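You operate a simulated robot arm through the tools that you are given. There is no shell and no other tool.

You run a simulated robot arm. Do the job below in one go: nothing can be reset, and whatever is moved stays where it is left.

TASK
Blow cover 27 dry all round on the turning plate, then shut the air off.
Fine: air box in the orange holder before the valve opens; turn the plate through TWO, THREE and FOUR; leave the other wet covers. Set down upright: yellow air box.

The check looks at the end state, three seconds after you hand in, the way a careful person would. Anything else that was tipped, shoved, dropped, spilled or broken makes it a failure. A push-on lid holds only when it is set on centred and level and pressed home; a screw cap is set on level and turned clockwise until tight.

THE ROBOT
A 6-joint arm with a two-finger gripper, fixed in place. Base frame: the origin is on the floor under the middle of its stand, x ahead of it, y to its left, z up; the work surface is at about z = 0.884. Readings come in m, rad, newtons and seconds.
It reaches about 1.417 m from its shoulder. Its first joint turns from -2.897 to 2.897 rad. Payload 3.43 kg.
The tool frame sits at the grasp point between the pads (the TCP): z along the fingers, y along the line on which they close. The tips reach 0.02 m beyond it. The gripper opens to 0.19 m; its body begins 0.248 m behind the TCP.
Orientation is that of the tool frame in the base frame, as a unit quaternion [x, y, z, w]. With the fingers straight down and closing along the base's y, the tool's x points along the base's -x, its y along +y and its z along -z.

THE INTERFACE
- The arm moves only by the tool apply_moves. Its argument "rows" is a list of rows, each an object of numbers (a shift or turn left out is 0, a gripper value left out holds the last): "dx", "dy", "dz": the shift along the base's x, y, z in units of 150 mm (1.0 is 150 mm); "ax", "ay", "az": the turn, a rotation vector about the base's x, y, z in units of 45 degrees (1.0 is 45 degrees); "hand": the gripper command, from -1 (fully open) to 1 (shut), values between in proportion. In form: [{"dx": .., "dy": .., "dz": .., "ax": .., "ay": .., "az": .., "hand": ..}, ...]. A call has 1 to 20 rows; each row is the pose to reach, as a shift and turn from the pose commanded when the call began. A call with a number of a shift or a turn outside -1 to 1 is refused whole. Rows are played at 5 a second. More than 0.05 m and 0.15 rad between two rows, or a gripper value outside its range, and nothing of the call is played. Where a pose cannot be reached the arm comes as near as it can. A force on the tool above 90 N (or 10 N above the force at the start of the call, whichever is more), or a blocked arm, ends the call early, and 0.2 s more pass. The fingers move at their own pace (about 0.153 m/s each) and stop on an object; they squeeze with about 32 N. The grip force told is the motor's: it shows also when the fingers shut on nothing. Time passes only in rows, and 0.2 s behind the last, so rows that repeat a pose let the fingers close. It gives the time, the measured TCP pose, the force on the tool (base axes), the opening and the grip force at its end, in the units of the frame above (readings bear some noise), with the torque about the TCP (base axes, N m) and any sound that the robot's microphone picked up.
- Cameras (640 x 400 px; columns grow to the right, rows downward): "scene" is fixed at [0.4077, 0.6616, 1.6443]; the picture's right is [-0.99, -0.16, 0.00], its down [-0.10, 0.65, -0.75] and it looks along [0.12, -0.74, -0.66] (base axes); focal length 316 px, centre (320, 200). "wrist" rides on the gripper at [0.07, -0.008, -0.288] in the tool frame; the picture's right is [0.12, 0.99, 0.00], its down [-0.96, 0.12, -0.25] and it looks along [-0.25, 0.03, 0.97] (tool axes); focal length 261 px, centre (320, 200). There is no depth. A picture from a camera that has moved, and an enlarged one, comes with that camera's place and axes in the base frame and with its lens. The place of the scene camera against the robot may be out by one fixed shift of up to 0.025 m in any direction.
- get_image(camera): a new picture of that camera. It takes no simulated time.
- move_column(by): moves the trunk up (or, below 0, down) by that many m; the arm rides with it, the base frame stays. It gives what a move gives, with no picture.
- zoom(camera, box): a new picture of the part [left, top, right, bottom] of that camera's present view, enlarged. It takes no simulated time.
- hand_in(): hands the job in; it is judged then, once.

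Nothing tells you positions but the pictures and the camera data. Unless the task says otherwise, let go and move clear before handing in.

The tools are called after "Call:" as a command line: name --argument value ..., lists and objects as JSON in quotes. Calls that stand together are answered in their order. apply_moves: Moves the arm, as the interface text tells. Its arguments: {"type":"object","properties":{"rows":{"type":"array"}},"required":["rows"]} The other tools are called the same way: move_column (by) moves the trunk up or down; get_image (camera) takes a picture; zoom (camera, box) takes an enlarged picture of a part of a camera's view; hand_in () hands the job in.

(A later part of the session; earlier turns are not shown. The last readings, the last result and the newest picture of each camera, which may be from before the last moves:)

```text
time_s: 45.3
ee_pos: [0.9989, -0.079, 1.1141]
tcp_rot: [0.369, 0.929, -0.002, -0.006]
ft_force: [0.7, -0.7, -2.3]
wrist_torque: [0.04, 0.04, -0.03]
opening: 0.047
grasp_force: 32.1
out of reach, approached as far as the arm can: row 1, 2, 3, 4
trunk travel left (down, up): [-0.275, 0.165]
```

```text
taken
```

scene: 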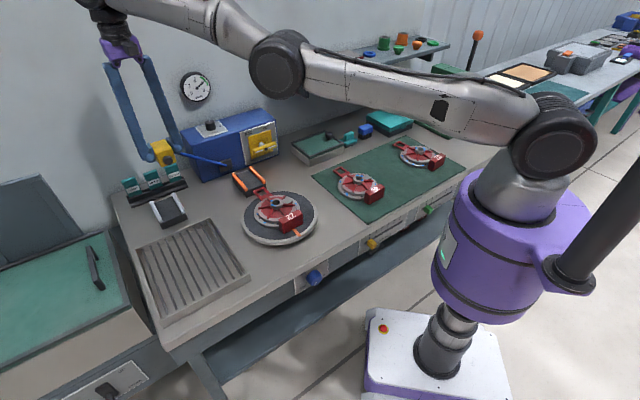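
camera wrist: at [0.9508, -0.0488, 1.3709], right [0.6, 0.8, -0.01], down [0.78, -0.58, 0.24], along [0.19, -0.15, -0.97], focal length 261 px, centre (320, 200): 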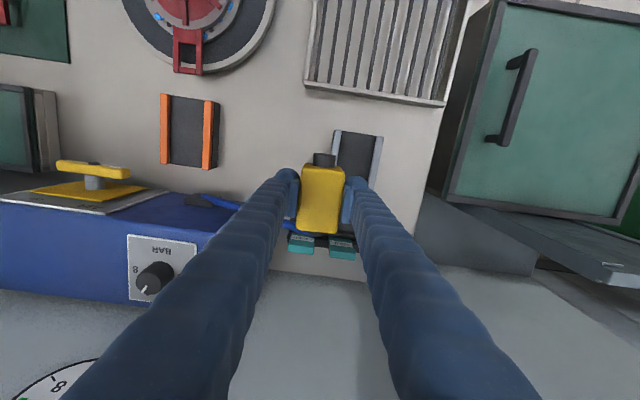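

Call:
apply_moves --rows '[{"dx": 0.3}, {"dx": 0.6}, {"dx": 0.9}, {"dx": 0.9}]'

Call:
get_image --camera "scene"

```text
time_s: 46.3
ee_pos: [1.0069, -0.0731, 1.1019]
tcp_rot: [0.37, 0.929, -0.002, -0.003]
ft_force: [0.0, -0.2, -3.1]
wrist_torque: [0.02, 0.0, 0.0]
opening: 0.0467
grasp_force: 31.9
out of reach, approached as far as the arm can: row 1, 2, 3, 4
trunk travel left (down, up): [-0.275, 0.165]
```

```text
taken
```

scene: 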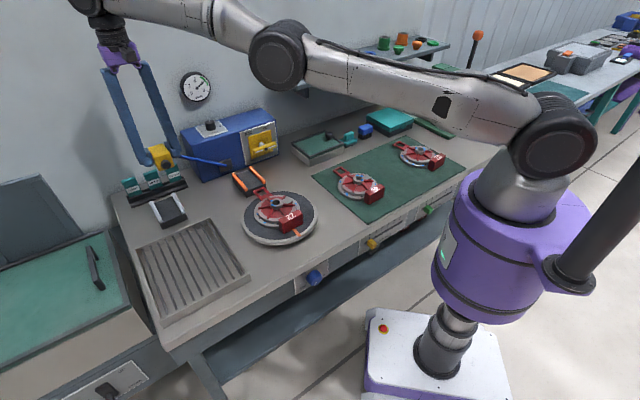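

Call:
apply_moves --rows '[{"dx": -0.1}, {"dx": -0.2}, {"dx": -0.3}]'

Call:
get_image --camera "scene"

```text
time_s: 47.1
ee_pos: [1.0006, -0.0729, 1.1054]
tcp_rot: [0.369, 0.929, -0.002, -0.005]
ft_force: [-0.4, -0.1, -2.6]
wrist_torque: [0.01, -0.03, 0.03]
opening: 0.0471
grasp_force: 31.9
out of reach, approached as far as the arm can: row 1, 2, 3
trunk travel left (down, up): [-0.275, 0.165]
```

```text
taken
```

scene: 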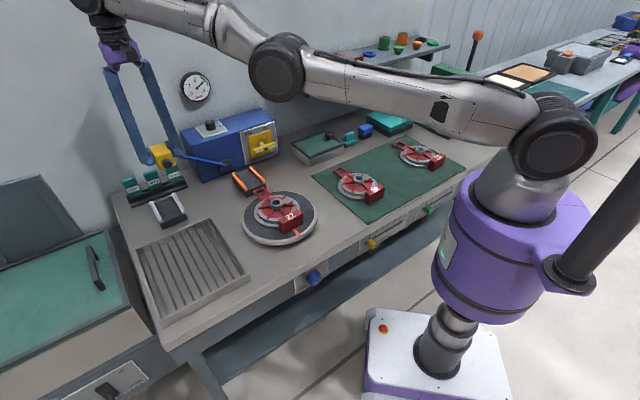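

Forearm slope (wrist limit) seems to be what blocks folding. With the trunk higher the arm lies flatter, so I'll raise the trunk and lower the hand correspondingly, then stretch and fold again.

Call:
move_column --by 0.1

Call:
apply_moves --rows '[{"dz": -0.2}, {"dz": -0.4}, {"dz": -0.6}, {"dz": -0.8}, {"dz": -0.8}]'

Call:
get_image --camera "scene"

```text
time_s: 48.4
ee_pos: [1.0022, -0.0723, 1.2037]
tcp_rot: [0.37, 0.929, -0.002, -0.005]
ft_force: [-0.5, -0.2, -3.4]
wrist_torque: [0.0, 0.06, -0.01]
opening: 0.047
grasp_force: 32.2
trunk travel left (down, up): [-0.375, 0.065]
```

```text
time_s: 49.6
ee_pos: [1.0186, -0.0759, 1.0882]
tcp_rot: [0.369, 0.929, -0.002, -0.009]
ft_force: [0.3, 0.4, -2.9]
wrist_torque: [-0.01, 0.0, 0.0]
opening: 0.0471
grasp_force: 32.2
out of reach, approached as far as the arm can: row 1, 2, 3, 4, 5
trunk travel left (down, up): [-0.375, 0.065]
```

```text
taken
```

scene: 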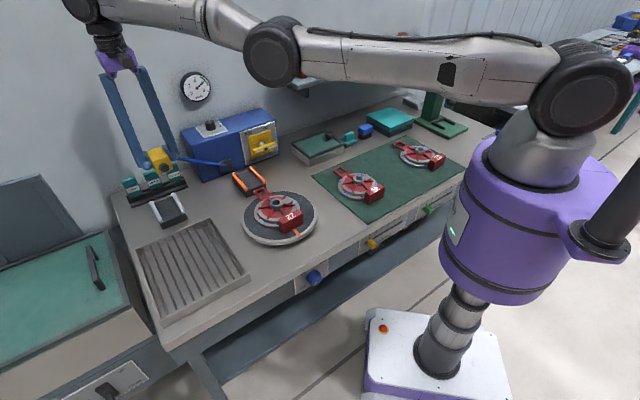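

Call:
apply_moves --rows '[{"dx": 0.3, "dz": -0.1}, {"dx": 0.3, "dz": -0.3}, {"dx": 0.2, "dz": -0.3}, {"dx": 0.1, "dz": -0.3}, {"dx": 0.0, "dz": -0.3}]'

Call:
get_image --camera "scene"

```text
time_s: 50.8
ee_pos: [1.0219, -0.0746, 1.0429]
tcp_rot: [0.37, 0.929, -0.002, -0.008]
ft_force: [0.6, 0.1, -2.2]
wrist_torque: [-0.01, -0.05, 0.01]
opening: 0.047
grasp_force: 32.0
out of reach, approached as far as the arm can: row 1, 2, 3, 4, 5
trunk travel left (down, up): [-0.375, 0.065]
```

```text
taken
```

scene: 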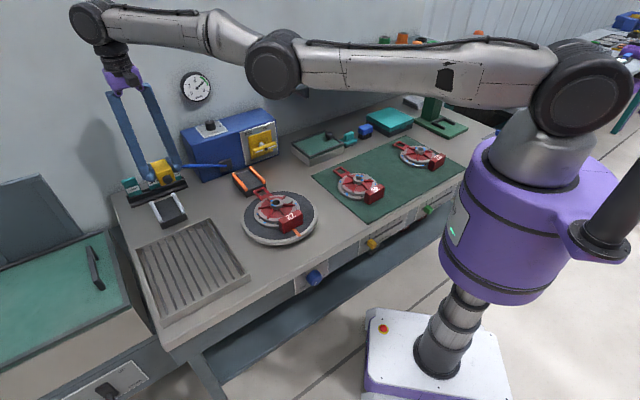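

Call:
apply_moves --rows '[{"dx": 0.3, "dz": 0.1}, {"dx": 0.6, "dz": 0.1}, {"dx": 0.9, "dz": 0.1}, {"dx": 1.0, "dz": 0.1}, {"dx": 1.0, "dz": 0.1}, {"dx": 1.0, "dz": 0.1}]'

Call:
get_image --camera "scene"

```text
time_s: 52.2
ee_pos: [1.0259, -0.0705, 1.0558]
tcp_rot: [0.37, 0.929, -0.002, -0.005]
ft_force: [0.0, -0.4, -1.9]
wrist_torque: [0.03, 0.04, 0.04]
opening: 0.0469
grasp_force: 31.9
out of reach, approached as far as the arm can: row 1, 2, 3, 4, 5, 6
trunk travel left (down, up): [-0.375, 0.065]
```

```text
taken
```

scene: 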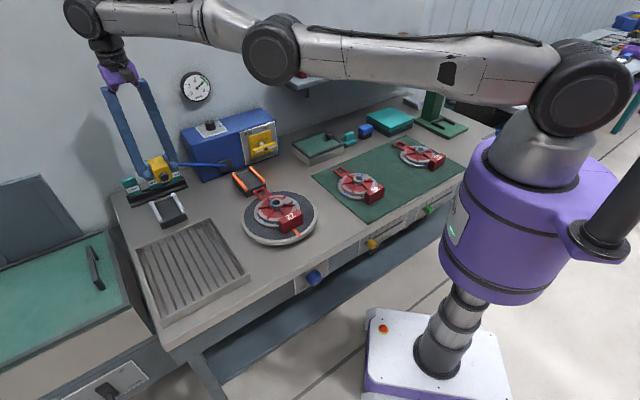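

The elbow is still just on the dropped side of straight. A tilt of the hand about the wrist (fingertips swinging toward the base) should pull the elbow upward through straight; I'll try that with the box held in clear air.

Call:
apply_moves --rows '[{"dx": -0.276, "dy": 0.019, "dz": 0.017, "ay": 0.156, "ax": 0.011}, {"dx": -0.548, "dy": 0.038, "dz": 0.067, "ay": 0.311, "ax": 0.022}, {"dx": -0.775, "dy": 0.054, "dz": 0.137, "ay": 0.444, "ax": 0.031}, {"dx": -0.775, "dy": 0.054, "dz": 0.137, "ay": 0.444, "ax": 0.031}]'

Call:
get_image --camera "scene"

```text
time_s: 53.2
ee_pos: [0.8839, -0.0619, 1.0789]
tcp_rot: [0.365, 0.913, -0.055, -0.173]
ft_force: [0.9, 0.3, -2.6]
wrist_torque: [0.0, 0.16, 0.06]
opening: 0.0468
grasp_force: 31.8
out of reach, approached as far as the arm can: row 1, 2, 3, 4
trunk travel left (down, up): [-0.375, 0.065]
```

```text
taken
```

scene: 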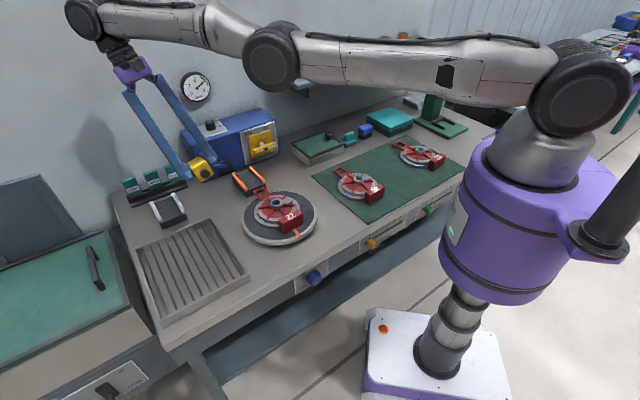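

Call:
zoom --camera "scene" --box '[60, 0, 340, 120]'

Call:
zoom --camera "scene" --box '[400, 20, 640, 160]'

```text
2.29 times, centred on (200, 60) of scene
camera zoom: at [0.4077, 0.6616, 1.6443], right [-0.99, -0.16, 0.0], down [-0.1, 0.65, -0.75], along [0.12, -0.74, -0.66], focal length 722 px, centre (594, 520)
```

zoom: 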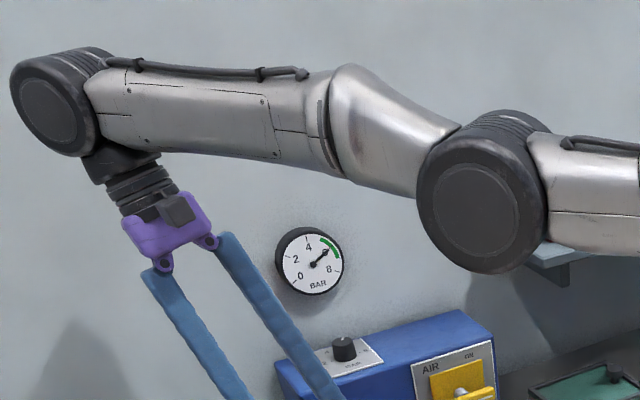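

```text
2.67 times, centred on (520, 90) of scene
camera zoom: at [0.4077, 0.6616, 1.6443], right [-0.99, -0.16, 0.0], down [-0.1, 0.65, -0.75], along [0.12, -0.74, -0.66], focal length 843 px, centre (-213, 493)
```

zoom: 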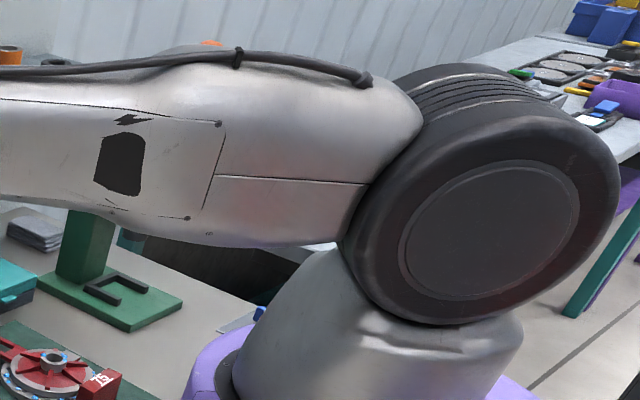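

Call:
apply_moves --rows '[{"dx": -0.1, "dy": 0.007}, {"dx": -0.2, "dy": 0.014}, {"dx": -0.3, "dy": 0.021}]'

Call:
zoom --camera "scene" --box '[60, 0, 340, 120]'

```text
time_s: 54.0
ee_pos: [0.8836, -0.0626, 1.0796]
tcp_rot: [0.363, 0.914, -0.054, -0.171]
ft_force: [0.4, 0.2, -1.0]
wrist_torque: [0.01, 0.02, -0.02]
opening: 0.0467
grasp_force: 32.0
out of reach, approached as far as the arm can: row 1, 2, 3
trunk travel left (down, up): [-0.375, 0.065]
```

```text
2.29 times, centred on (200, 60) of scene
camera zoom: at [0.4077, 0.6616, 1.6443], right [-0.99, -0.16, 0.0], down [-0.1, 0.65, -0.75], along [0.12, -0.74, -0.66], focal length 722 px, centre (594, 520)
```

zoom: 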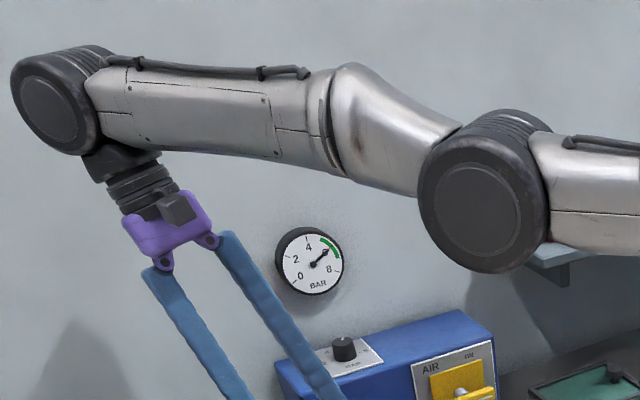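

Call:
apply_moves --rows '[{"dx": 0.32, "dy": -0.022, "dz": -0.07, "ay": -0.156, "ax": -0.011}, {"dx": 0.65, "dy": -0.045, "dz": -0.13, "ay": -0.311, "ax": -0.022}, {"dx": 0.96, "dy": -0.067, "dz": -0.17, "ay": -0.46, "ax": -0.032}, {"dx": 0.96, "dy": -0.067, "dz": -0.17, "ay": -0.46, "ax": -0.032}]'

Call:
zoom --camera "scene" --box '[60, 0, 340, 120]'

Call:
zoom --camera "scene" --box '[100, 130, 240, 240]'

```text
refused: row 2 steps farther than a row can; nothing moved
```

```text
2.29 times, centred on (200, 60) of scene
camera zoom: at [0.4077, 0.6616, 1.6443], right [-0.99, -0.16, 0.0], down [-0.1, 0.65, -0.75], along [0.12, -0.74, -0.66], focal length 722 px, centre (594, 520)
```

zoom: 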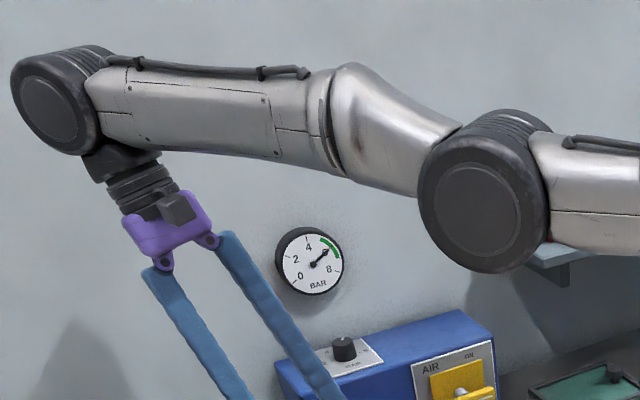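

```text
3.64 times, centred on (170, 185) of scene
camera zoom: at [0.4077, 0.6616, 1.6443], right [-0.99, -0.16, 0.0], down [-0.1, 0.65, -0.75], along [0.12, -0.74, -0.66], focal length 1149 px, centre (866, 254)
```

zoom: 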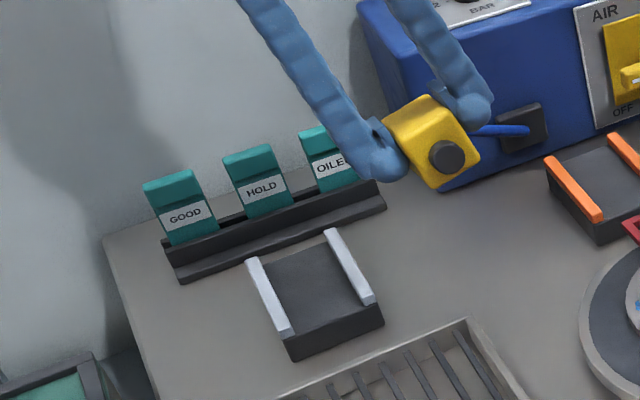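

Call:
apply_moves --rows '[{"dx": 0.243, "dy": -0.017, "dz": -0.081, "ay": -0.116, "ax": -0.008}, {"dx": 0.498, "dy": -0.035, "dz": -0.139, "ay": -0.233, "ax": -0.016}, {"dx": 0.752, "dy": -0.052, "dz": -0.175, "ay": -0.349, "ax": -0.024}, {"dx": 1.0, "dy": -0.07, "dz": -0.186, "ay": -0.464, "ax": -0.032}]'

Call:
zoom --camera "scene" --box '[60, 0, 340, 120]'

```text
time_s: 55.0
ee_pos: [1.0331, -0.0717, 1.0498]
tcp_rot: [0.37, 0.929, 0.001, 0.003]
ft_force: [0.3, 1.2, -3.0]
wrist_torque: [-0.02, -0.01, 0.01]
opening: 0.0469
grasp_force: 31.8
trunk travel left (down, up): [-0.375, 0.065]
```

```text
2.29 times, centred on (200, 60) of scene
camera zoom: at [0.4077, 0.6616, 1.6443], right [-0.99, -0.16, 0.0], down [-0.1, 0.65, -0.75], along [0.12, -0.74, -0.66], focal length 722 px, centre (594, 520)
```

zoom: 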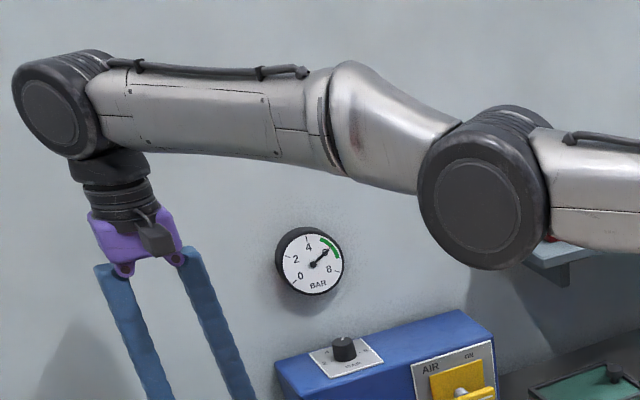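

All of those rows were reached, so the arm is off its stop. Now test folding inward.

Call:
apply_moves --rows '[{"dx": -0.06, "dy": 0.004}, {"dx": -0.12, "dy": 0.008}, {"dx": -0.2, "dy": 0.014}]'

Call:
zoom --camera "scene" --box '[60, 0, 340, 120]'

```text
time_s: 55.8
ee_pos: [1.0284, -0.0724, 1.0505]
tcp_rot: [0.369, 0.929, 0.0, 0.0]
ft_force: [-0.4, -0.2, -1.3]
wrist_torque: [0.0, 0.0, -0.01]
opening: 0.0467
grasp_force: 31.5
out of reach, approached as far as the arm can: row 1, 2, 3
trunk travel left (down, up): [-0.375, 0.065]
```

```text
2.29 times, centred on (200, 60) of scene
camera zoom: at [0.4077, 0.6616, 1.6443], right [-0.99, -0.16, 0.0], down [-0.1, 0.65, -0.75], along [0.12, -0.74, -0.66], focal length 722 px, centre (594, 520)
```

zoom: 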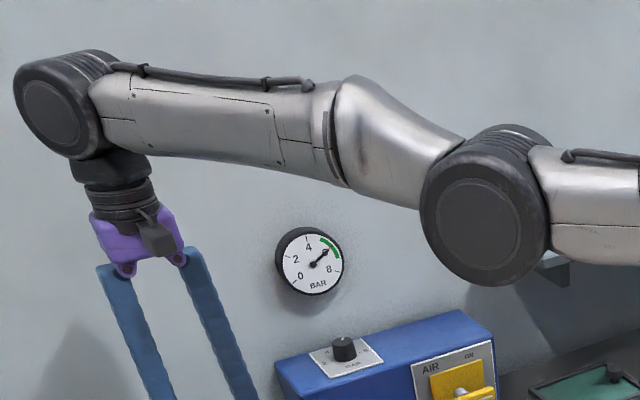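

Call:
apply_moves --rows '[{"dx": 0.03, "dy": -0.002}, {"dx": 0.05, "dy": -0.003}, {"dx": 0.07, "dy": -0.005}, {"dx": 0.09, "dy": -0.006}, {"dx": 0.11, "dy": -0.008}, {"dx": 0.13, "dy": -0.009}]'

Call:
zoom --camera "scene" --box '[60, 0, 340, 120]'

```text
time_s: 57.2
ee_pos: [1.0342, -0.0719, 1.0501]
tcp_rot: [0.369, 0.929, 0.001, 0.002]
ft_force: [0.6, 0.7, -2.4]
wrist_torque: [-0.01, -0.01, 0.01]
opening: 0.0472
grasp_force: 32.2
out of reach, approached as far as the arm can: row 2, 3, 4, 5, 6
trunk travel left (down, up): [-0.375, 0.065]
```

```text
2.29 times, centred on (200, 60) of scene
camera zoom: at [0.4077, 0.6616, 1.6443], right [-0.99, -0.16, 0.0], down [-0.1, 0.65, -0.75], along [0.12, -0.74, -0.66], focal length 722 px, centre (594, 520)
```

zoom: 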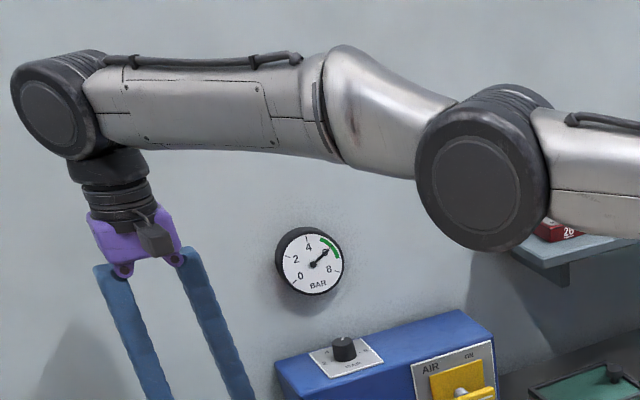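

Call:
apply_moves --rows '[{"dx": 0.1, "dy": -0.007, "dz": 0.02}, {"dx": 0.2, "dy": -0.014, "dz": 0.02}, {"dx": 0.3, "dy": -0.02, "dz": 0.02}, {"dx": 0.3, "dy": -0.02, "dz": 0.02}]'

Call:
zoom --camera "scene" --box '[60, 0, 340, 120]'

```text
time_s: 58.2
ee_pos: [1.0323, -0.0714, 1.0497]
tcp_rot: [0.37, 0.929, 0.001, 0.003]
ft_force: [0.6, 1.1, -2.0]
wrist_torque: [0.0, -0.01, -0.01]
opening: 0.0469
grasp_force: 32.2
out of reach, approached as far as the arm can: row 1, 2, 3, 4
trunk travel left (down, up): [-0.375, 0.065]
```

```text
2.29 times, centred on (200, 60) of scene
camera zoom: at [0.4077, 0.6616, 1.6443], right [-0.99, -0.16, 0.0], down [-0.1, 0.65, -0.75], along [0.12, -0.74, -0.66], focal length 722 px, centre (594, 520)
```

zoom: 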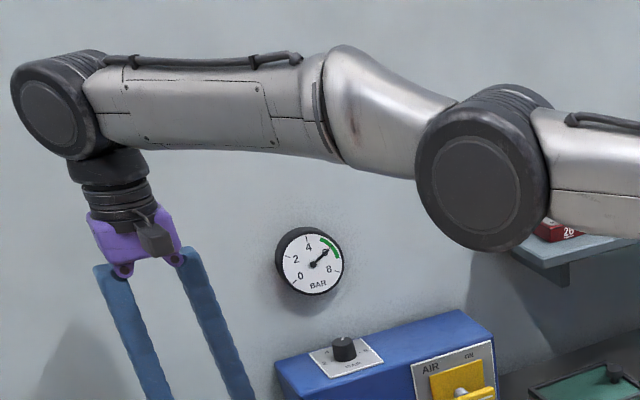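

Call:
apply_moves --rows '[{"dx": -0.246, "dy": 0.017, "dz": 0.011, "ay": 0.111, "ax": 0.008}, {"dx": -0.49, "dy": 0.034, "dz": 0.043, "ay": 0.222, "ax": 0.015}, {"dx": -0.49, "dy": 0.034, "dz": 0.043, "ay": 0.222, "ax": 0.015}]'

Call:
zoom --camera "scene" --box '[60, 0, 340, 120]'

```text
time_s: 59.0
ee_pos: [0.9588, -0.0665, 1.0532]
tcp_rot: [0.369, 0.925, -0.026, -0.082]
ft_force: [-0.1, -0.3, -3.1]
wrist_torque: [0.02, -0.02, -0.01]
opening: 0.0466
grasp_force: 31.5
trunk travel left (down, up): [-0.375, 0.065]
```

```text
2.29 times, centred on (200, 60) of scene
camera zoom: at [0.4077, 0.6616, 1.6443], right [-0.99, -0.16, 0.0], down [-0.1, 0.65, -0.75], along [0.12, -0.74, -0.66], focal length 722 px, centre (594, 520)
```

zoom: 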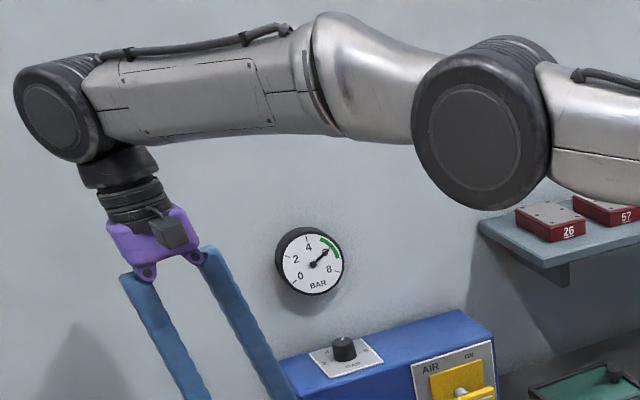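

The elbow has flipped back up (no reach warnings). Now level the hand again with the TCP held, which folds the arm inward.

Call:
apply_moves --rows '[{"dx": -0.1, "dy": 0.007, "ay": -0.06, "ax": -0.004}, {"dx": -0.15, "dy": 0.01, "ay": -0.12, "ax": -0.008}, {"dx": -0.2, "dy": 0.014, "ay": -0.17, "ax": -0.012}, {"dx": -0.2, "dy": 0.014, "ay": -0.222, "ax": -0.015}, {"dx": -0.2, "dy": 0.014, "ay": -0.222, "ax": -0.015}]'

Call:
get_image --camera "scene"

Call:
get_image --camera "wrist"

```text
time_s: 60.2
ee_pos: [0.9264, -0.0639, 1.0559]
tcp_rot: [0.37, 0.929, 0.001, 0.002]
ft_force: [0.3, 0.1, -1.7]
wrist_torque: [-0.03, -0.1, 0.04]
opening: 0.0471
grasp_force: 32.5
trunk travel left (down, up): [-0.375, 0.065]
```

```text
taken
```

scene: 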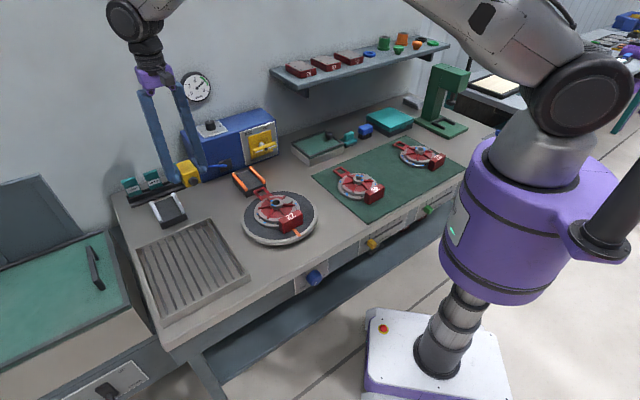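

```text
taken
camera wrist: at [0.8693, -0.0223, 1.3426], right [0.6, 0.8, 0.0], down [0.78, -0.58, 0.25], along [0.2, -0.15, -0.97], focal length 261 px, centre (320, 200)
```

wrist: 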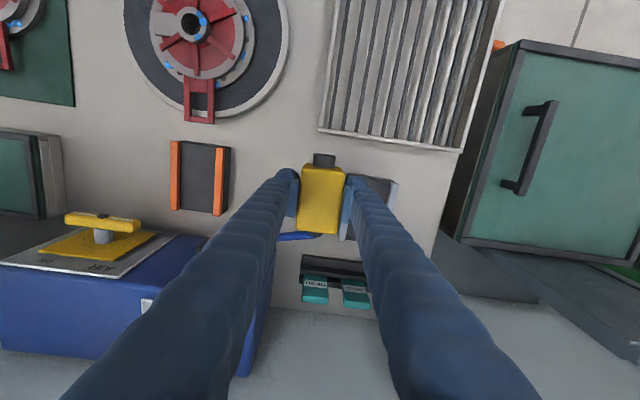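

The arm is folded normally again with the box level. Now carry it over the orange holder.

Call:
apply_moves --rows '[{"dx": -0.15, "dy": -0.2}, {"dx": -0.3, "dy": -0.4}, {"dx": -0.45, "dy": -0.6}, {"dx": -0.6, "dy": -0.8}, {"dx": -0.7, "dy": -0.95}, {"dx": -0.7, "dy": -0.98}, {"dx": -0.7, "dy": -0.98}]'

Call:
get_image --camera "wrist"

Call:
get_image --camera "scene"

```text
time_s: 61.8
ee_pos: [0.8213, -0.2125, 1.0563]
tcp_rot: [0.37, 0.929, 0.0, 0.003]
ft_force: [-0.9, 0.5, -0.8]
wrist_torque: [-0.02, -0.06, -0.01]
opening: 0.0469
grasp_force: 31.8
trunk travel left (down, up): [-0.375, 0.065]
```

```text
taken
camera wrist: at [0.763, -0.17, 1.3437], right [0.6, 0.8, 0.0], down [0.78, -0.58, 0.25], along [0.2, -0.15, -0.97], focal length 261 px, centre (320, 200)
```

wrist: 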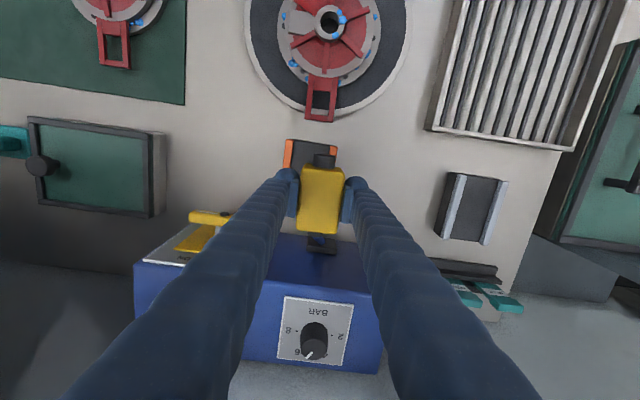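

```text
taken
```

scene: 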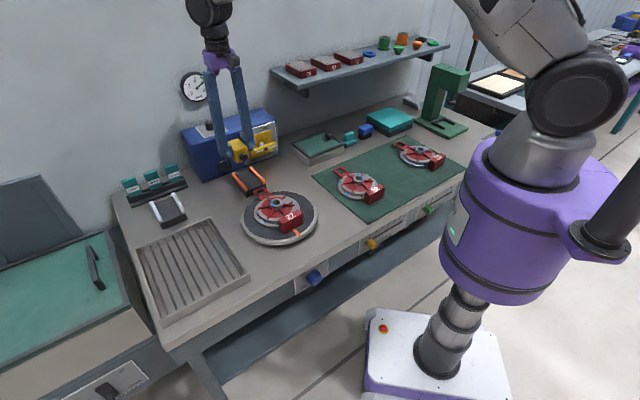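

Call:
zoom --camera "wrist" --box '[250, 100, 400, 280]'

Call:
zoom --camera "scene" --box '[190, 110, 310, 210]'

```text
2.22 times, centred on (325, 190) of wrist
camera zoom: at [0.763, -0.17, 1.3437], right [0.6, 0.8, 0.0], down [0.78, -0.58, 0.25], along [0.2, -0.15, -0.97], focal length 579 px, centre (309, 222)
```

zoom: 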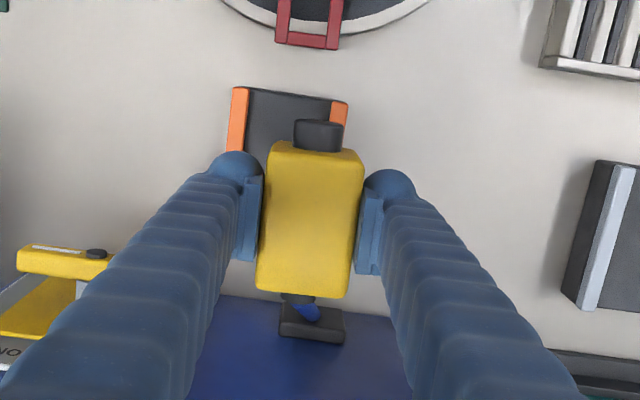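

```text
4.00 times, centred on (250, 160) of scene
camera zoom: at [0.4077, 0.6616, 1.6443], right [-0.99, -0.16, 0.0], down [-0.1, 0.65, -0.75], along [0.12, -0.74, -0.66], focal length 1264 px, centre (600, 360)
```

zoom: 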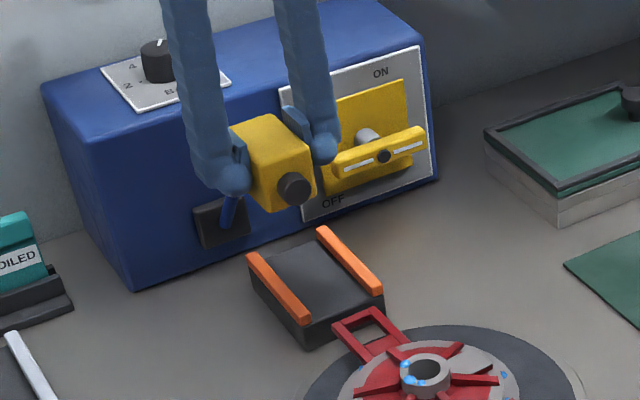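

Valve handle clears the finger by ~3 cm. Shift 22 mm along the bench to line up with the rails and come halfway down, then recheck.

Call:
apply_moves --rows '[{"dx": -0.05, "dy": -0.07}, {"dx": -0.084, "dy": -0.121, "dz": -0.1}, {"dx": -0.084, "dy": -0.121, "dz": -0.25}, {"dx": -0.084, "dy": -0.121, "dz": -0.37}, {"dx": -0.084, "dy": -0.121, "dz": -0.37}]'

Call:
zoom --camera "wrist" --box '[250, 90, 400, 270]'

Call:
zoom --camera "scene" --box '[200, 130, 300, 205]'

```text
time_s: 63.0
ee_pos: [0.809, -0.23, 1.0014]
tcp_rot: [0.37, 0.929, 0.001, 0.002]
ft_force: [0.5, 0.5, -2.6]
wrist_torque: [0.0, 0.0, -0.02]
opening: 0.047
grasp_force: 32.3
trunk travel left (down, up): [-0.375, 0.065]
```

```text
2.22 times, centred on (325, 180) of wrist
camera zoom: at [0.7511, -0.1881, 1.2873], right [0.6, 0.8, 0.0], down [0.78, -0.58, 0.25], along [0.2, -0.15, -0.97], focal length 579 px, centre (309, 244)
```

zoom: 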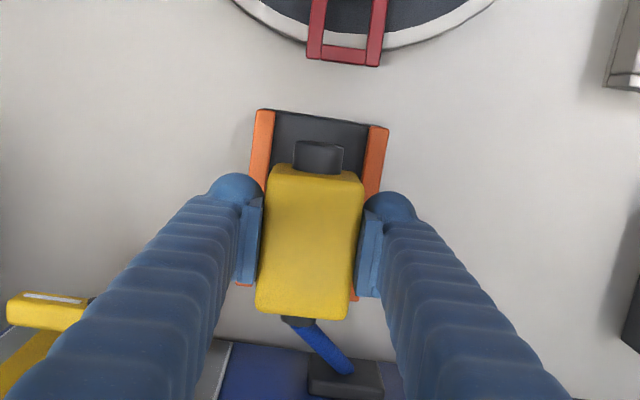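

```text
5.33 times, centred on (250, 168) of scene
camera zoom: at [0.4077, 0.6616, 1.6443], right [-0.99, -0.16, 0.0], down [-0.1, 0.65, -0.75], along [0.12, -0.74, -0.66], focal length 1686 px, centre (693, 373)
```

zoom: 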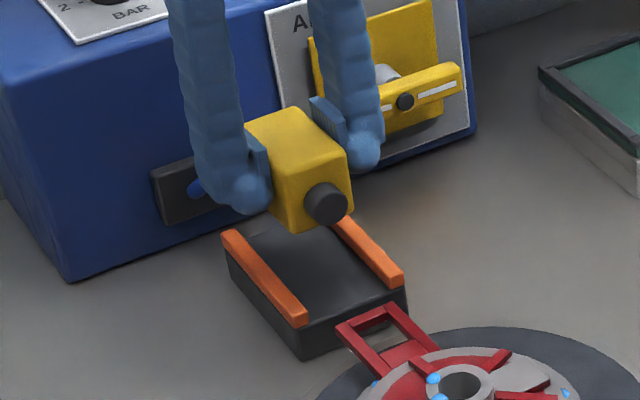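

Box and rails agree within about 1 mm in both directions. Lower to just above the rails' top.

Call:
apply_moves --rows '[{"dz": -0.1}, {"dz": -0.2}, {"dz": -0.26}, {"dz": -0.26}]'

Call:
zoom --camera "wrist" --box '[250, 90, 400, 270]'

Call:
zoom --camera "scene" --box '[220, 150, 290, 200]'

```text
time_s: 64.0
ee_pos: [0.811, -0.2297, 0.9603]
tcp_rot: [0.37, 0.929, 0.001, 0.002]
ft_force: [0.5, -0.4, -1.9]
wrist_torque: [0.0, 0.05, -0.01]
opening: 0.0468
grasp_force: 32.2
trunk travel left (down, up): [-0.375, 0.065]
```

```text
2.22 times, centred on (325, 180) of wrist
camera zoom: at [0.7529, -0.1872, 1.2482], right [0.6, 0.8, 0.0], down [0.78, -0.58, 0.25], along [0.2, -0.15, -0.97], focal length 579 px, centre (309, 244)
```

zoom: 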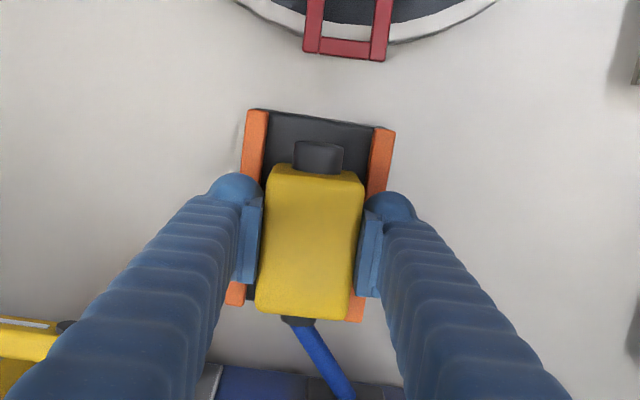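

```text
8.00 times, centred on (255, 175) of scene
camera zoom: at [0.4077, 0.6616, 1.6443], right [-0.99, -0.16, 0.0], down [-0.1, 0.65, -0.75], along [0.12, -0.74, -0.66], focal length 2528 px, centre (840, 400)
```

zoom: 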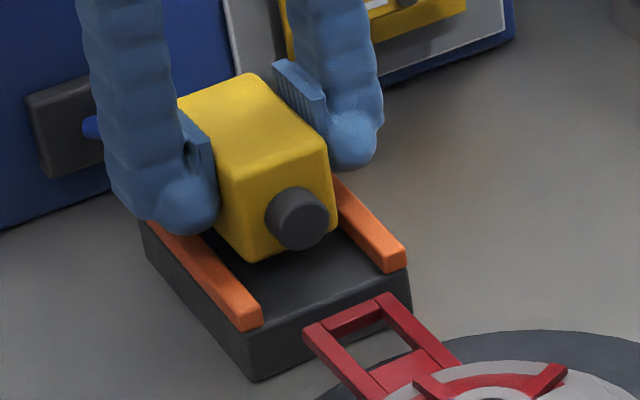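

Call:
apply_moves --rows '[{"dz": -0.03}, {"dz": -0.06}, {"dz": -0.075}, {"dz": -0.075}]'

Call:
zoom --camera "scene" --box '[220, 150, 290, 200]'

```text
time_s: 65.0
ee_pos: [0.8113, -0.2303, 0.949]
tcp_rot: [0.369, 0.929, 0.001, 0.002]
ft_force: [0.2, -0.3, -2.2]
wrist_torque: [0.01, -0.01, 0.01]
opening: 0.0468
grasp_force: 31.7
trunk travel left (down, up): [-0.375, 0.065]
```

```text
8.00 times, centred on (255, 175) of scene
camera zoom: at [0.4077, 0.6616, 1.6443], right [-0.99, -0.16, 0.0], down [-0.1, 0.65, -0.75], along [0.12, -0.74, -0.66], focal length 2528 px, centre (840, 400)
```

zoom: 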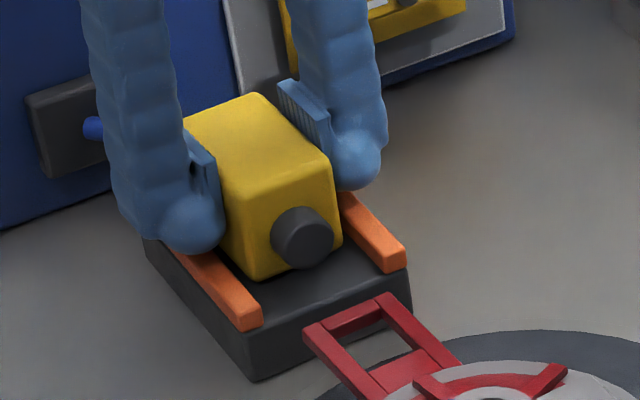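

Call:
apply_moves --rows '[{"dz": -0.01}, {"dz": -0.02}, {"dz": -0.02}]'

```text
time_s: 65.8
ee_pos: [0.811, -0.2292, 0.9487]
tcp_rot: [0.37, 0.929, 0.001, 0.003]
ft_force: [2.0, 3.1, 11.4]
wrist_torque: [0.19, 0.47, -0.13]
opening: 0.0471
grasp_force: 31.9
trunk travel left (down, up): [-0.375, 0.065]
```

Contact on the holder floor at the same height as before. Release gently.

Call:
apply_moves --rows '[{"hand": 0.45}, {"hand": 0.38}, {"hand": 0.28}, {"hand": 0.2}, {"hand": 0.2}]'

Call:
zoom --camera "scene" --box '[220, 150, 290, 200]'

Call:
zoom --camera "wrist" --box '[250, 90, 400, 270]'

```text
time_s: 67.0
ee_pos: [0.8095, -0.23, 0.9469]
tcp_rot: [0.37, 0.929, 0.001, 0.002]
ft_force: [-0.6, -0.5, -0.5]
wrist_torque: [0.01, -0.02, 0.01]
opening: 0.0758
grasp_force: 0.0
trunk travel left (down, up): [-0.375, 0.065]
```

```text
8.00 times, centred on (255, 175) of scene
camera zoom: at [0.4077, 0.6616, 1.6443], right [-0.99, -0.16, 0.0], down [-0.1, 0.65, -0.75], along [0.12, -0.74, -0.66], focal length 2528 px, centre (840, 400)
```

zoom: 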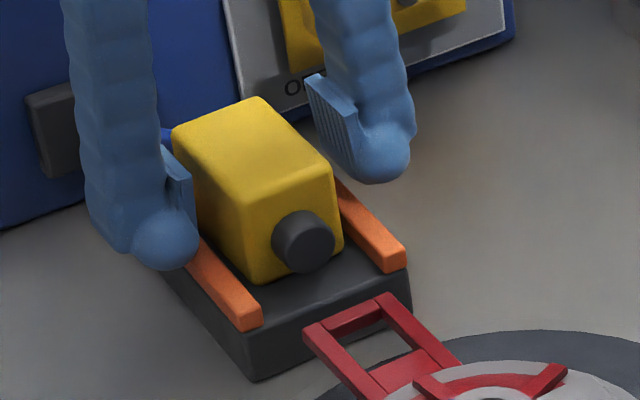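

```text
2.22 times, centred on (325, 180) of wrist
camera zoom: at [0.7517, -0.1877, 1.234], right [0.6, 0.8, 0.0], down [0.78, -0.58, 0.25], along [0.2, -0.15, -0.97], focal length 579 px, centre (309, 244)
```

zoom: 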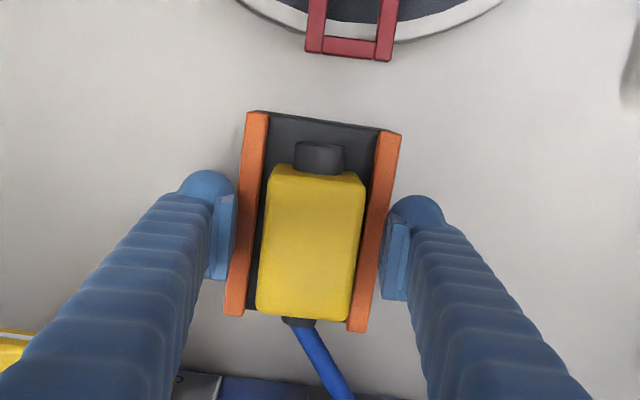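

The air box sits upright between the orange rails. Rise clear, then look straight down on the plate to check how well the cover is centred.

Call:
apply_moves --rows '[{"dz": 0.1}, {"dz": 0.3}, {"dz": 0.6}, {"dz": 0.9}, {"dz": 1.0}]'

Call:
apply_moves --rows '[{"dx": -0.2, "dy": 0.2}, {"dx": -0.4, "dy": 0.4}, {"dx": -0.6, "dy": 0.6}, {"dx": -0.8, "dy": 0.8, "dz": 0.1}, {"dx": -0.9, "dy": 0.9, "dz": 0.2}, {"dx": -0.9, "dy": 0.9, "dz": 0.2}]'

Call:
get_image --camera "wrist"

Call:
zoom --camera "scene" --box '[190, 110, 340, 250]'

```text
time_s: 68.2
ee_pos: [0.8094, -0.2299, 1.0959]
tcp_rot: [0.37, 0.929, 0.0, 0.002]
ft_force: [0.1, -0.2, 0.3]
wrist_torque: [-0.01, 0.03, 0.0]
opening: 0.0759
grasp_force: 0.0
trunk travel left (down, up): [-0.375, 0.065]
```

```text
time_s: 69.6
ee_pos: [0.6753, -0.0929, 1.1275]
tcp_rot: [0.37, 0.929, 0.002, 0.002]
ft_force: [0.1, 0.3, 0.1]
wrist_torque: [0.0, 0.02, -0.01]
opening: 0.0762
grasp_force: 0.0
trunk travel left (down, up): [-0.375, 0.065]
```

```text
taken
camera wrist: at [0.6174, -0.0512, 1.4138], right [0.6, 0.8, 0.0], down [0.78, -0.58, 0.25], along [0.2, -0.15, -0.97], focal length 261 px, centre (320, 200)
```

wrist: 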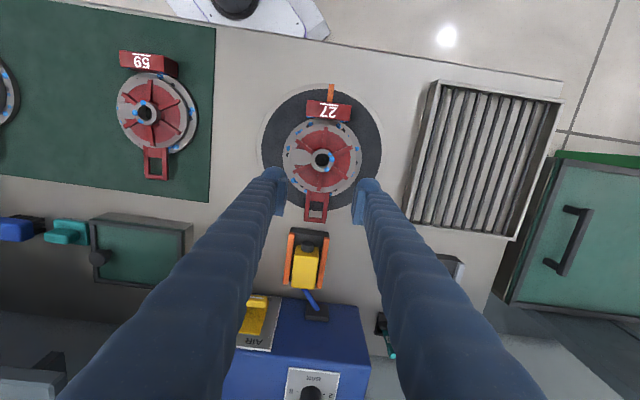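

```text
2.86 times, centred on (265, 180) of scene
camera zoom: at [0.4077, 0.6616, 1.6443], right [-0.99, -0.16, 0.0], down [-0.1, 0.65, -0.75], along [0.12, -0.74, -0.66], focal length 903 px, centre (477, 257)
```

zoom: 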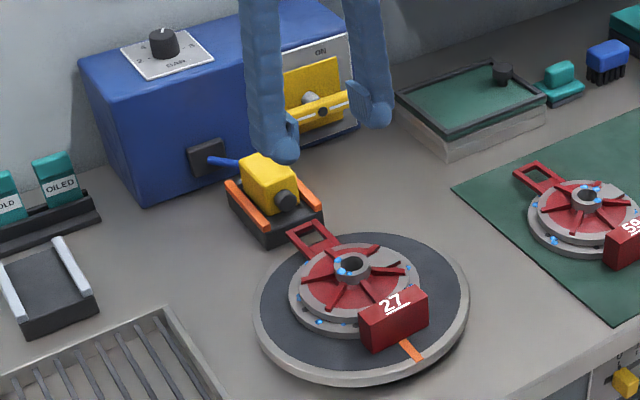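

Call:
zoom --camera "wrist" --box '[240, 70, 400, 230]'

Call:
zoom --camera "wrist" --box '[250, 180, 380, 320]'

```text
2.50 times, centred on (320, 150) of wrist
camera zoom: at [0.6174, -0.0512, 1.4138], right [0.6, 0.8, 0.0], down [0.78, -0.58, 0.25], along [0.2, -0.15, -0.97], focal length 652 px, centre (320, 325)
```

zoom: 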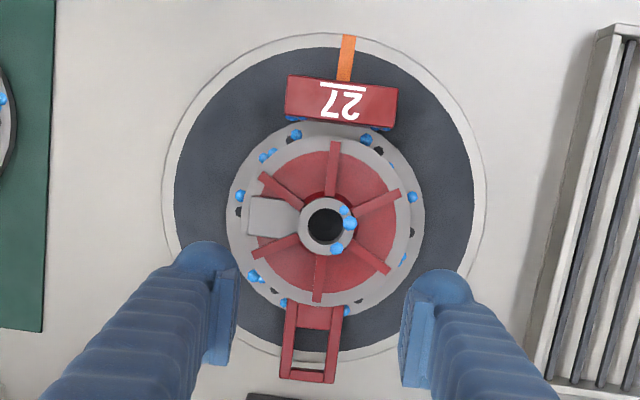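

```text
2.86 times, centred on (315, 250) of wrist
camera zoom: at [0.6174, -0.0512, 1.4138], right [0.6, 0.8, 0.0], down [0.78, -0.58, 0.25], along [0.2, -0.15, -0.97], focal length 745 px, centre (334, 57)
```

zoom: 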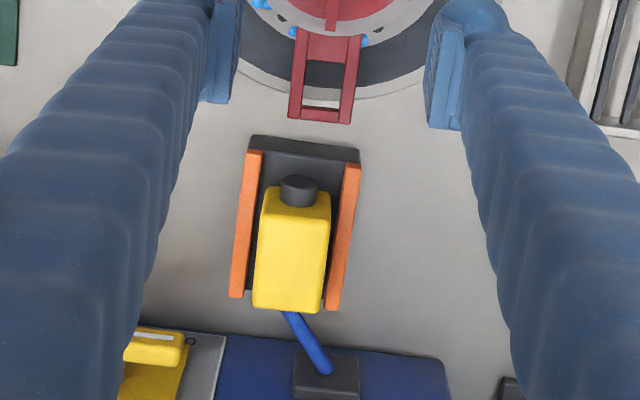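

The cover sits about 15 mm toward the wall from the plate's centre. I'll re-grip its block, lift it a few millimetres and recentre it.

Call:
apply_moves --rows '[{"dx": -0.15, "dy": 0.14, "hand": -0.2}, {"dx": -0.3, "dy": 0.29, "hand": -0.2}, {"dx": -0.45, "dy": 0.43, "dz": -0.1}, {"dx": -0.53, "dy": 0.51, "dz": -0.3}, {"dx": -0.53, "dy": 0.51, "dz": -0.5}, {"dx": -0.53, "dy": 0.51, "dz": -0.7}, {"dx": -0.53, "dy": 0.51, "dz": -0.9}, {"dx": -0.53, "dy": 0.51, "dz": -0.95}, {"dx": -0.53, "dy": 0.51, "dz": -0.95}]'

Call:
zoom --camera "wrist" --box '[230, 120, 410, 260]'

Call:
zoom --camera "scene" --box '[230, 170, 340, 250]'

```text
time_s: 71.6
ee_pos: [0.5942, -0.0176, 0.984]
tcp_rot: [0.37, 0.929, 0.001, 0.002]
ft_force: [0.1, 0.1, -0.2]
wrist_torque: [0.03, 0.01, -0.01]
opening: 0.1139
grasp_force: 0.2
trunk travel left (down, up): [-0.375, 0.065]
```

```text
2.86 times, centred on (320, 190) of wrist
camera zoom: at [0.5356, 0.0251, 1.2724], right [0.6, 0.8, 0.0], down [0.78, -0.58, 0.25], along [0.2, -0.15, -0.97], focal length 745 px, centre (320, 229)
```

zoom: 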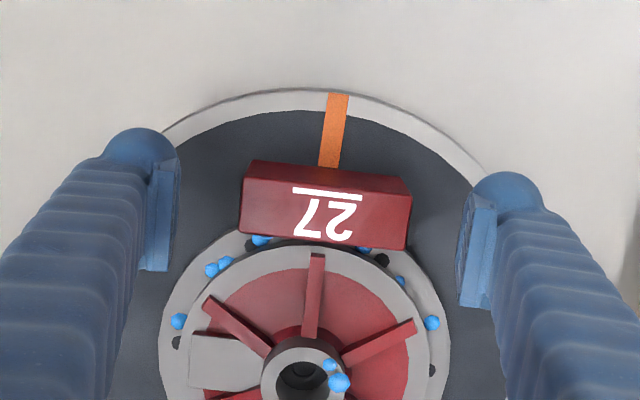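

```text
5.00 times, centred on (285, 210) of scene
camera zoom: at [0.4077, 0.6616, 1.6443], right [-0.99, -0.16, 0.0], down [-0.1, 0.65, -0.75], along [0.12, -0.74, -0.66], focal length 1580 px, centre (495, 150)
```

zoom: 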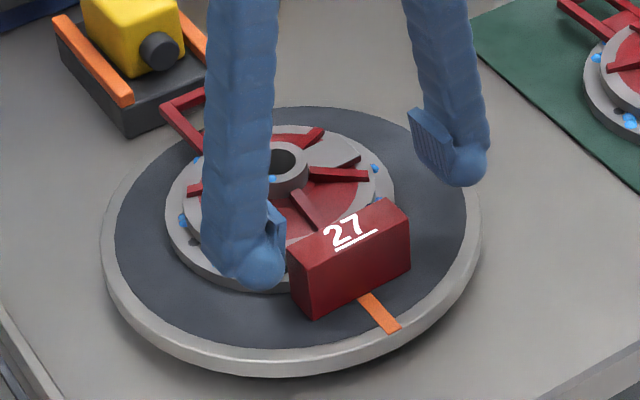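

Call:
apply_moves --rows '[{"dy": 0.028, "dz": -0.1}, {"dy": 0.028, "dz": -0.2}, {"dy": 0.028, "dz": -0.28}, {"dy": 0.028, "dz": -0.3}, {"dy": 0.028, "dz": -0.3}]'

Call:
apply_moves --rows '[{"hand": 0.05}, {"hand": 0.15}, {"hand": 0.3}, {"hand": 1.0}, {"hand": 1.0}, {"hand": 1.0}]'

Call:
zoom --camera "scene" --box '[230, 170, 340, 250]'

```text
time_s: 72.8
ee_pos: [0.594, -0.0141, 0.94]
tcp_rot: [0.37, 0.929, 0.001, 0.003]
ft_force: [0.2, 0.2, -0.3]
wrist_torque: [0.0, 0.0, 0.02]
opening: 0.1139
grasp_force: 0.1
trunk travel left (down, up): [-0.375, 0.065]
```

```text
time_s: 74.2
ee_pos: [0.5935, -0.0133, 0.9397]
tcp_rot: [0.37, 0.929, 0.002, 0.003]
ft_force: [-1.2, 0.0, 0.0]
wrist_torque: [0.1, -0.05, -0.1]
opening: 0.0755
grasp_force: 32.2
trunk travel left (down, up): [-0.375, 0.065]
```

```text
5.00 times, centred on (285, 210) of scene
camera zoom: at [0.4077, 0.6616, 1.6443], right [-0.99, -0.16, 0.0], down [-0.1, 0.65, -0.75], along [0.12, -0.74, -0.66], focal length 1580 px, centre (495, 150)
```

zoom: 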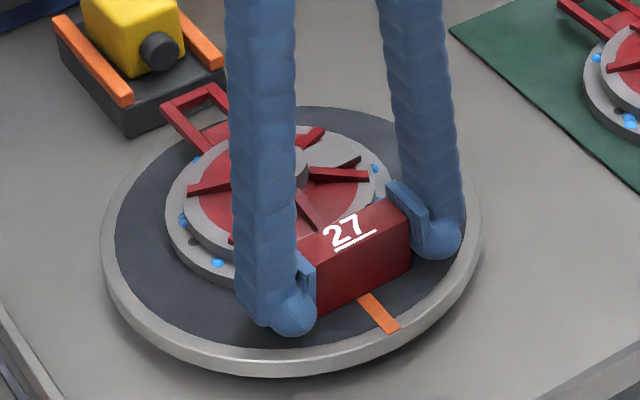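

Call:
apply_moves --rows '[{"dz": 0.02}, {"dz": 0.05}, {"dx": -0.03, "dy": 0.03, "dz": 0.05}, {"dx": -0.068, "dy": 0.068, "dz": 0.05}, {"dx": -0.068, "dy": 0.068, "dz": 0.05}]'

Call:
zoom --camera "wrist" --box '[230, 120, 410, 300]'

Call:
zoom --camera "scene" --box '[230, 170, 340, 250]'

```text
time_s: 75.4
ee_pos: [0.5837, -0.0041, 0.9477]
tcp_rot: [0.369, 0.929, 0.001, 0.002]
ft_force: [-0.5, -0.3, -9.7]
wrist_torque: [0.42, 0.46, 0.01]
opening: 0.0755
grasp_force: 32.3
trunk travel left (down, up): [-0.375, 0.065]
```

```text
2.22 times, centred on (320, 210) of wrist
camera zoom: at [0.5266, 0.0387, 1.2339], right [0.6, 0.8, 0.0], down [0.78, -0.58, 0.25], along [0.2, -0.15, -0.97], focal length 579 px, centre (320, 178)
```

zoom: 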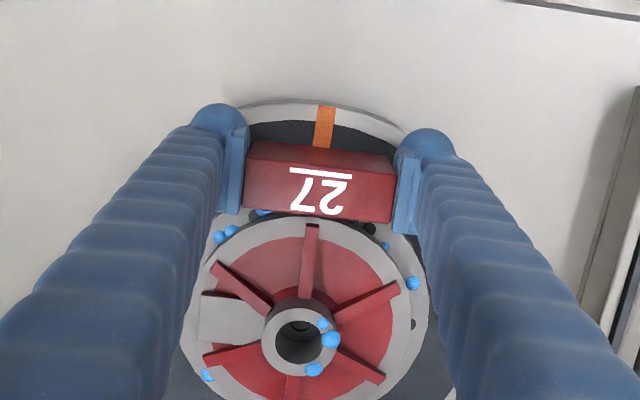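

```text
5.00 times, centred on (285, 210) of scene
camera zoom: at [0.4077, 0.6616, 1.6443], right [-0.99, -0.16, 0.0], down [-0.1, 0.65, -0.75], along [0.12, -0.74, -0.66], focal length 1580 px, centre (495, 150)
```

zoom: 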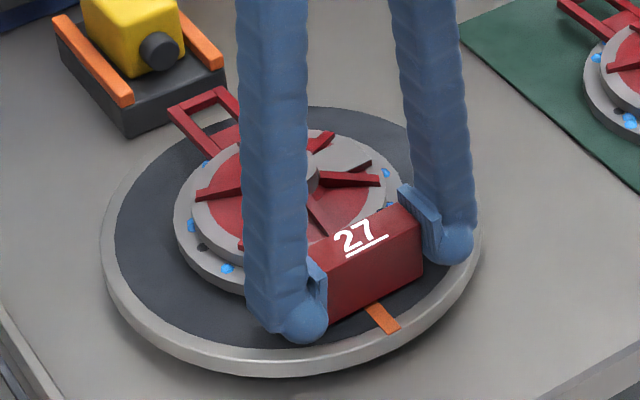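

Lifted and shifted. Lower in small steps until it is seated again.

Call:
apply_moves --rows '[{"dz": -0.02}, {"dz": -0.04}, {"dz": -0.045}, {"dz": -0.045}]'

Call:
apply_moves --rows '[{"dz": -0.01}, {"dz": -0.01}]'

```text
time_s: 76.4
ee_pos: [0.5836, -0.0022, 0.9407]
tcp_rot: [0.37, 0.929, 0.001, 0.002]
ft_force: [-0.3, 0.0, -7.0]
wrist_torque: [0.23, 0.21, 0.0]
opening: 0.0753
grasp_force: 32.0
trunk travel left (down, up): [-0.375, 0.065]
```

```text
time_s: 77.0
ee_pos: [0.5853, -0.003, 0.9404]
tcp_rot: [0.369, 0.929, 0.0, 0.004]
ft_force: [-1.7, 2.3, 14.4]
wrist_torque: [-0.07, 0.11, 0.06]
opening: 0.0755
grasp_force: 32.4
trunk travel left (down, up): [-0.375, 0.065]
```

Seated evenly. Release and rise.

Call:
apply_moves --rows '[{"hand": 0.15}, {"hand": 0.05}, {"hand": -0.1}, {"hand": -0.2}, {"hand": -0.2}]'

Call:
apply_moves --rows '[{"dz": 0.15}, {"dz": 0.4}, {"dz": 0.7}, {"dx": 0.1, "dy": -0.1, "dz": 1.0}, {"dx": 0.3, "dy": -0.3, "dz": 1.0}, {"dx": 0.45, "dy": -0.45, "dz": 1.0}, {"dx": 0.45, "dy": -0.45, "dz": 1.0}]'

Call:
zoom --camera "wrist" --box '[220, 50, 420, 250]'

Call:
zoom --camera "scene" --box '[230, 165, 340, 250]'

```text
time_s: 78.2
ee_pos: [0.5843, -0.0036, 0.9392]
tcp_rot: [0.37, 0.929, 0.0, 0.003]
ft_force: [-0.8, -0.1, -0.5]
wrist_torque: [-0.02, -0.02, -0.02]
opening: 0.1138
grasp_force: 0.0
trunk travel left (down, up): [-0.375, 0.065]
```

```text
time_s: 79.8
ee_pos: [0.6506, -0.0696, 1.089]
tcp_rot: [0.37, 0.929, 0.001, 0.002]
ft_force: [0.2, 0.5, 0.3]
wrist_torque: [-0.03, -0.01, 0.0]
opening: 0.1137
grasp_force: 0.2
trunk travel left (down, up): [-0.375, 0.065]
```

```text
2.00 times, centred on (320, 150) of wrist
camera zoom: at [0.5939, -0.0271, 1.3766], right [0.6, 0.8, 0.0], down [0.78, -0.58, 0.25], along [0.2, -0.15, -0.97], focal length 521 px, centre (320, 300)
```

zoom: 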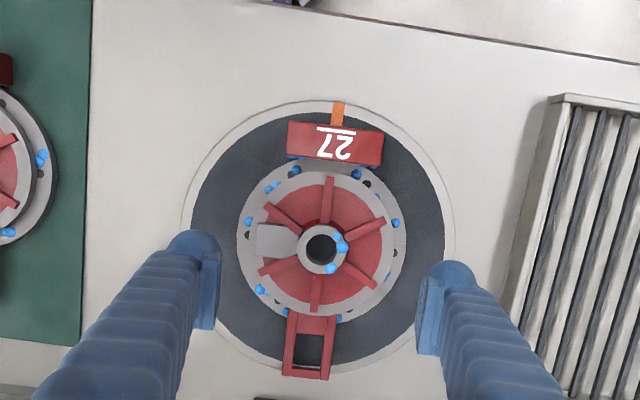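

```text
4.71 times, centred on (285, 208) of scene
camera zoom: at [0.4077, 0.6616, 1.6443], right [-0.99, -0.16, 0.0], down [-0.1, 0.65, -0.75], along [0.12, -0.74, -0.66], focal length 1487 px, centre (485, 165)
```

zoom: 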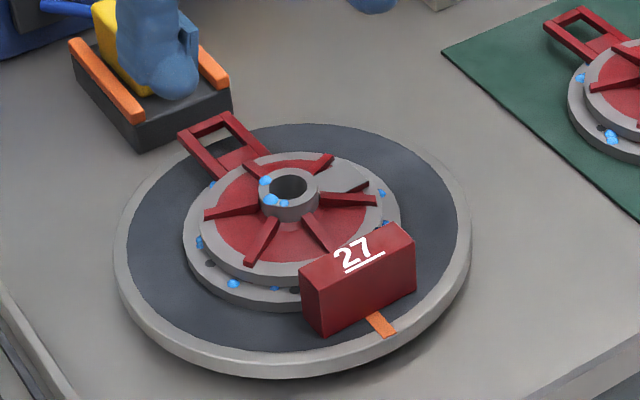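

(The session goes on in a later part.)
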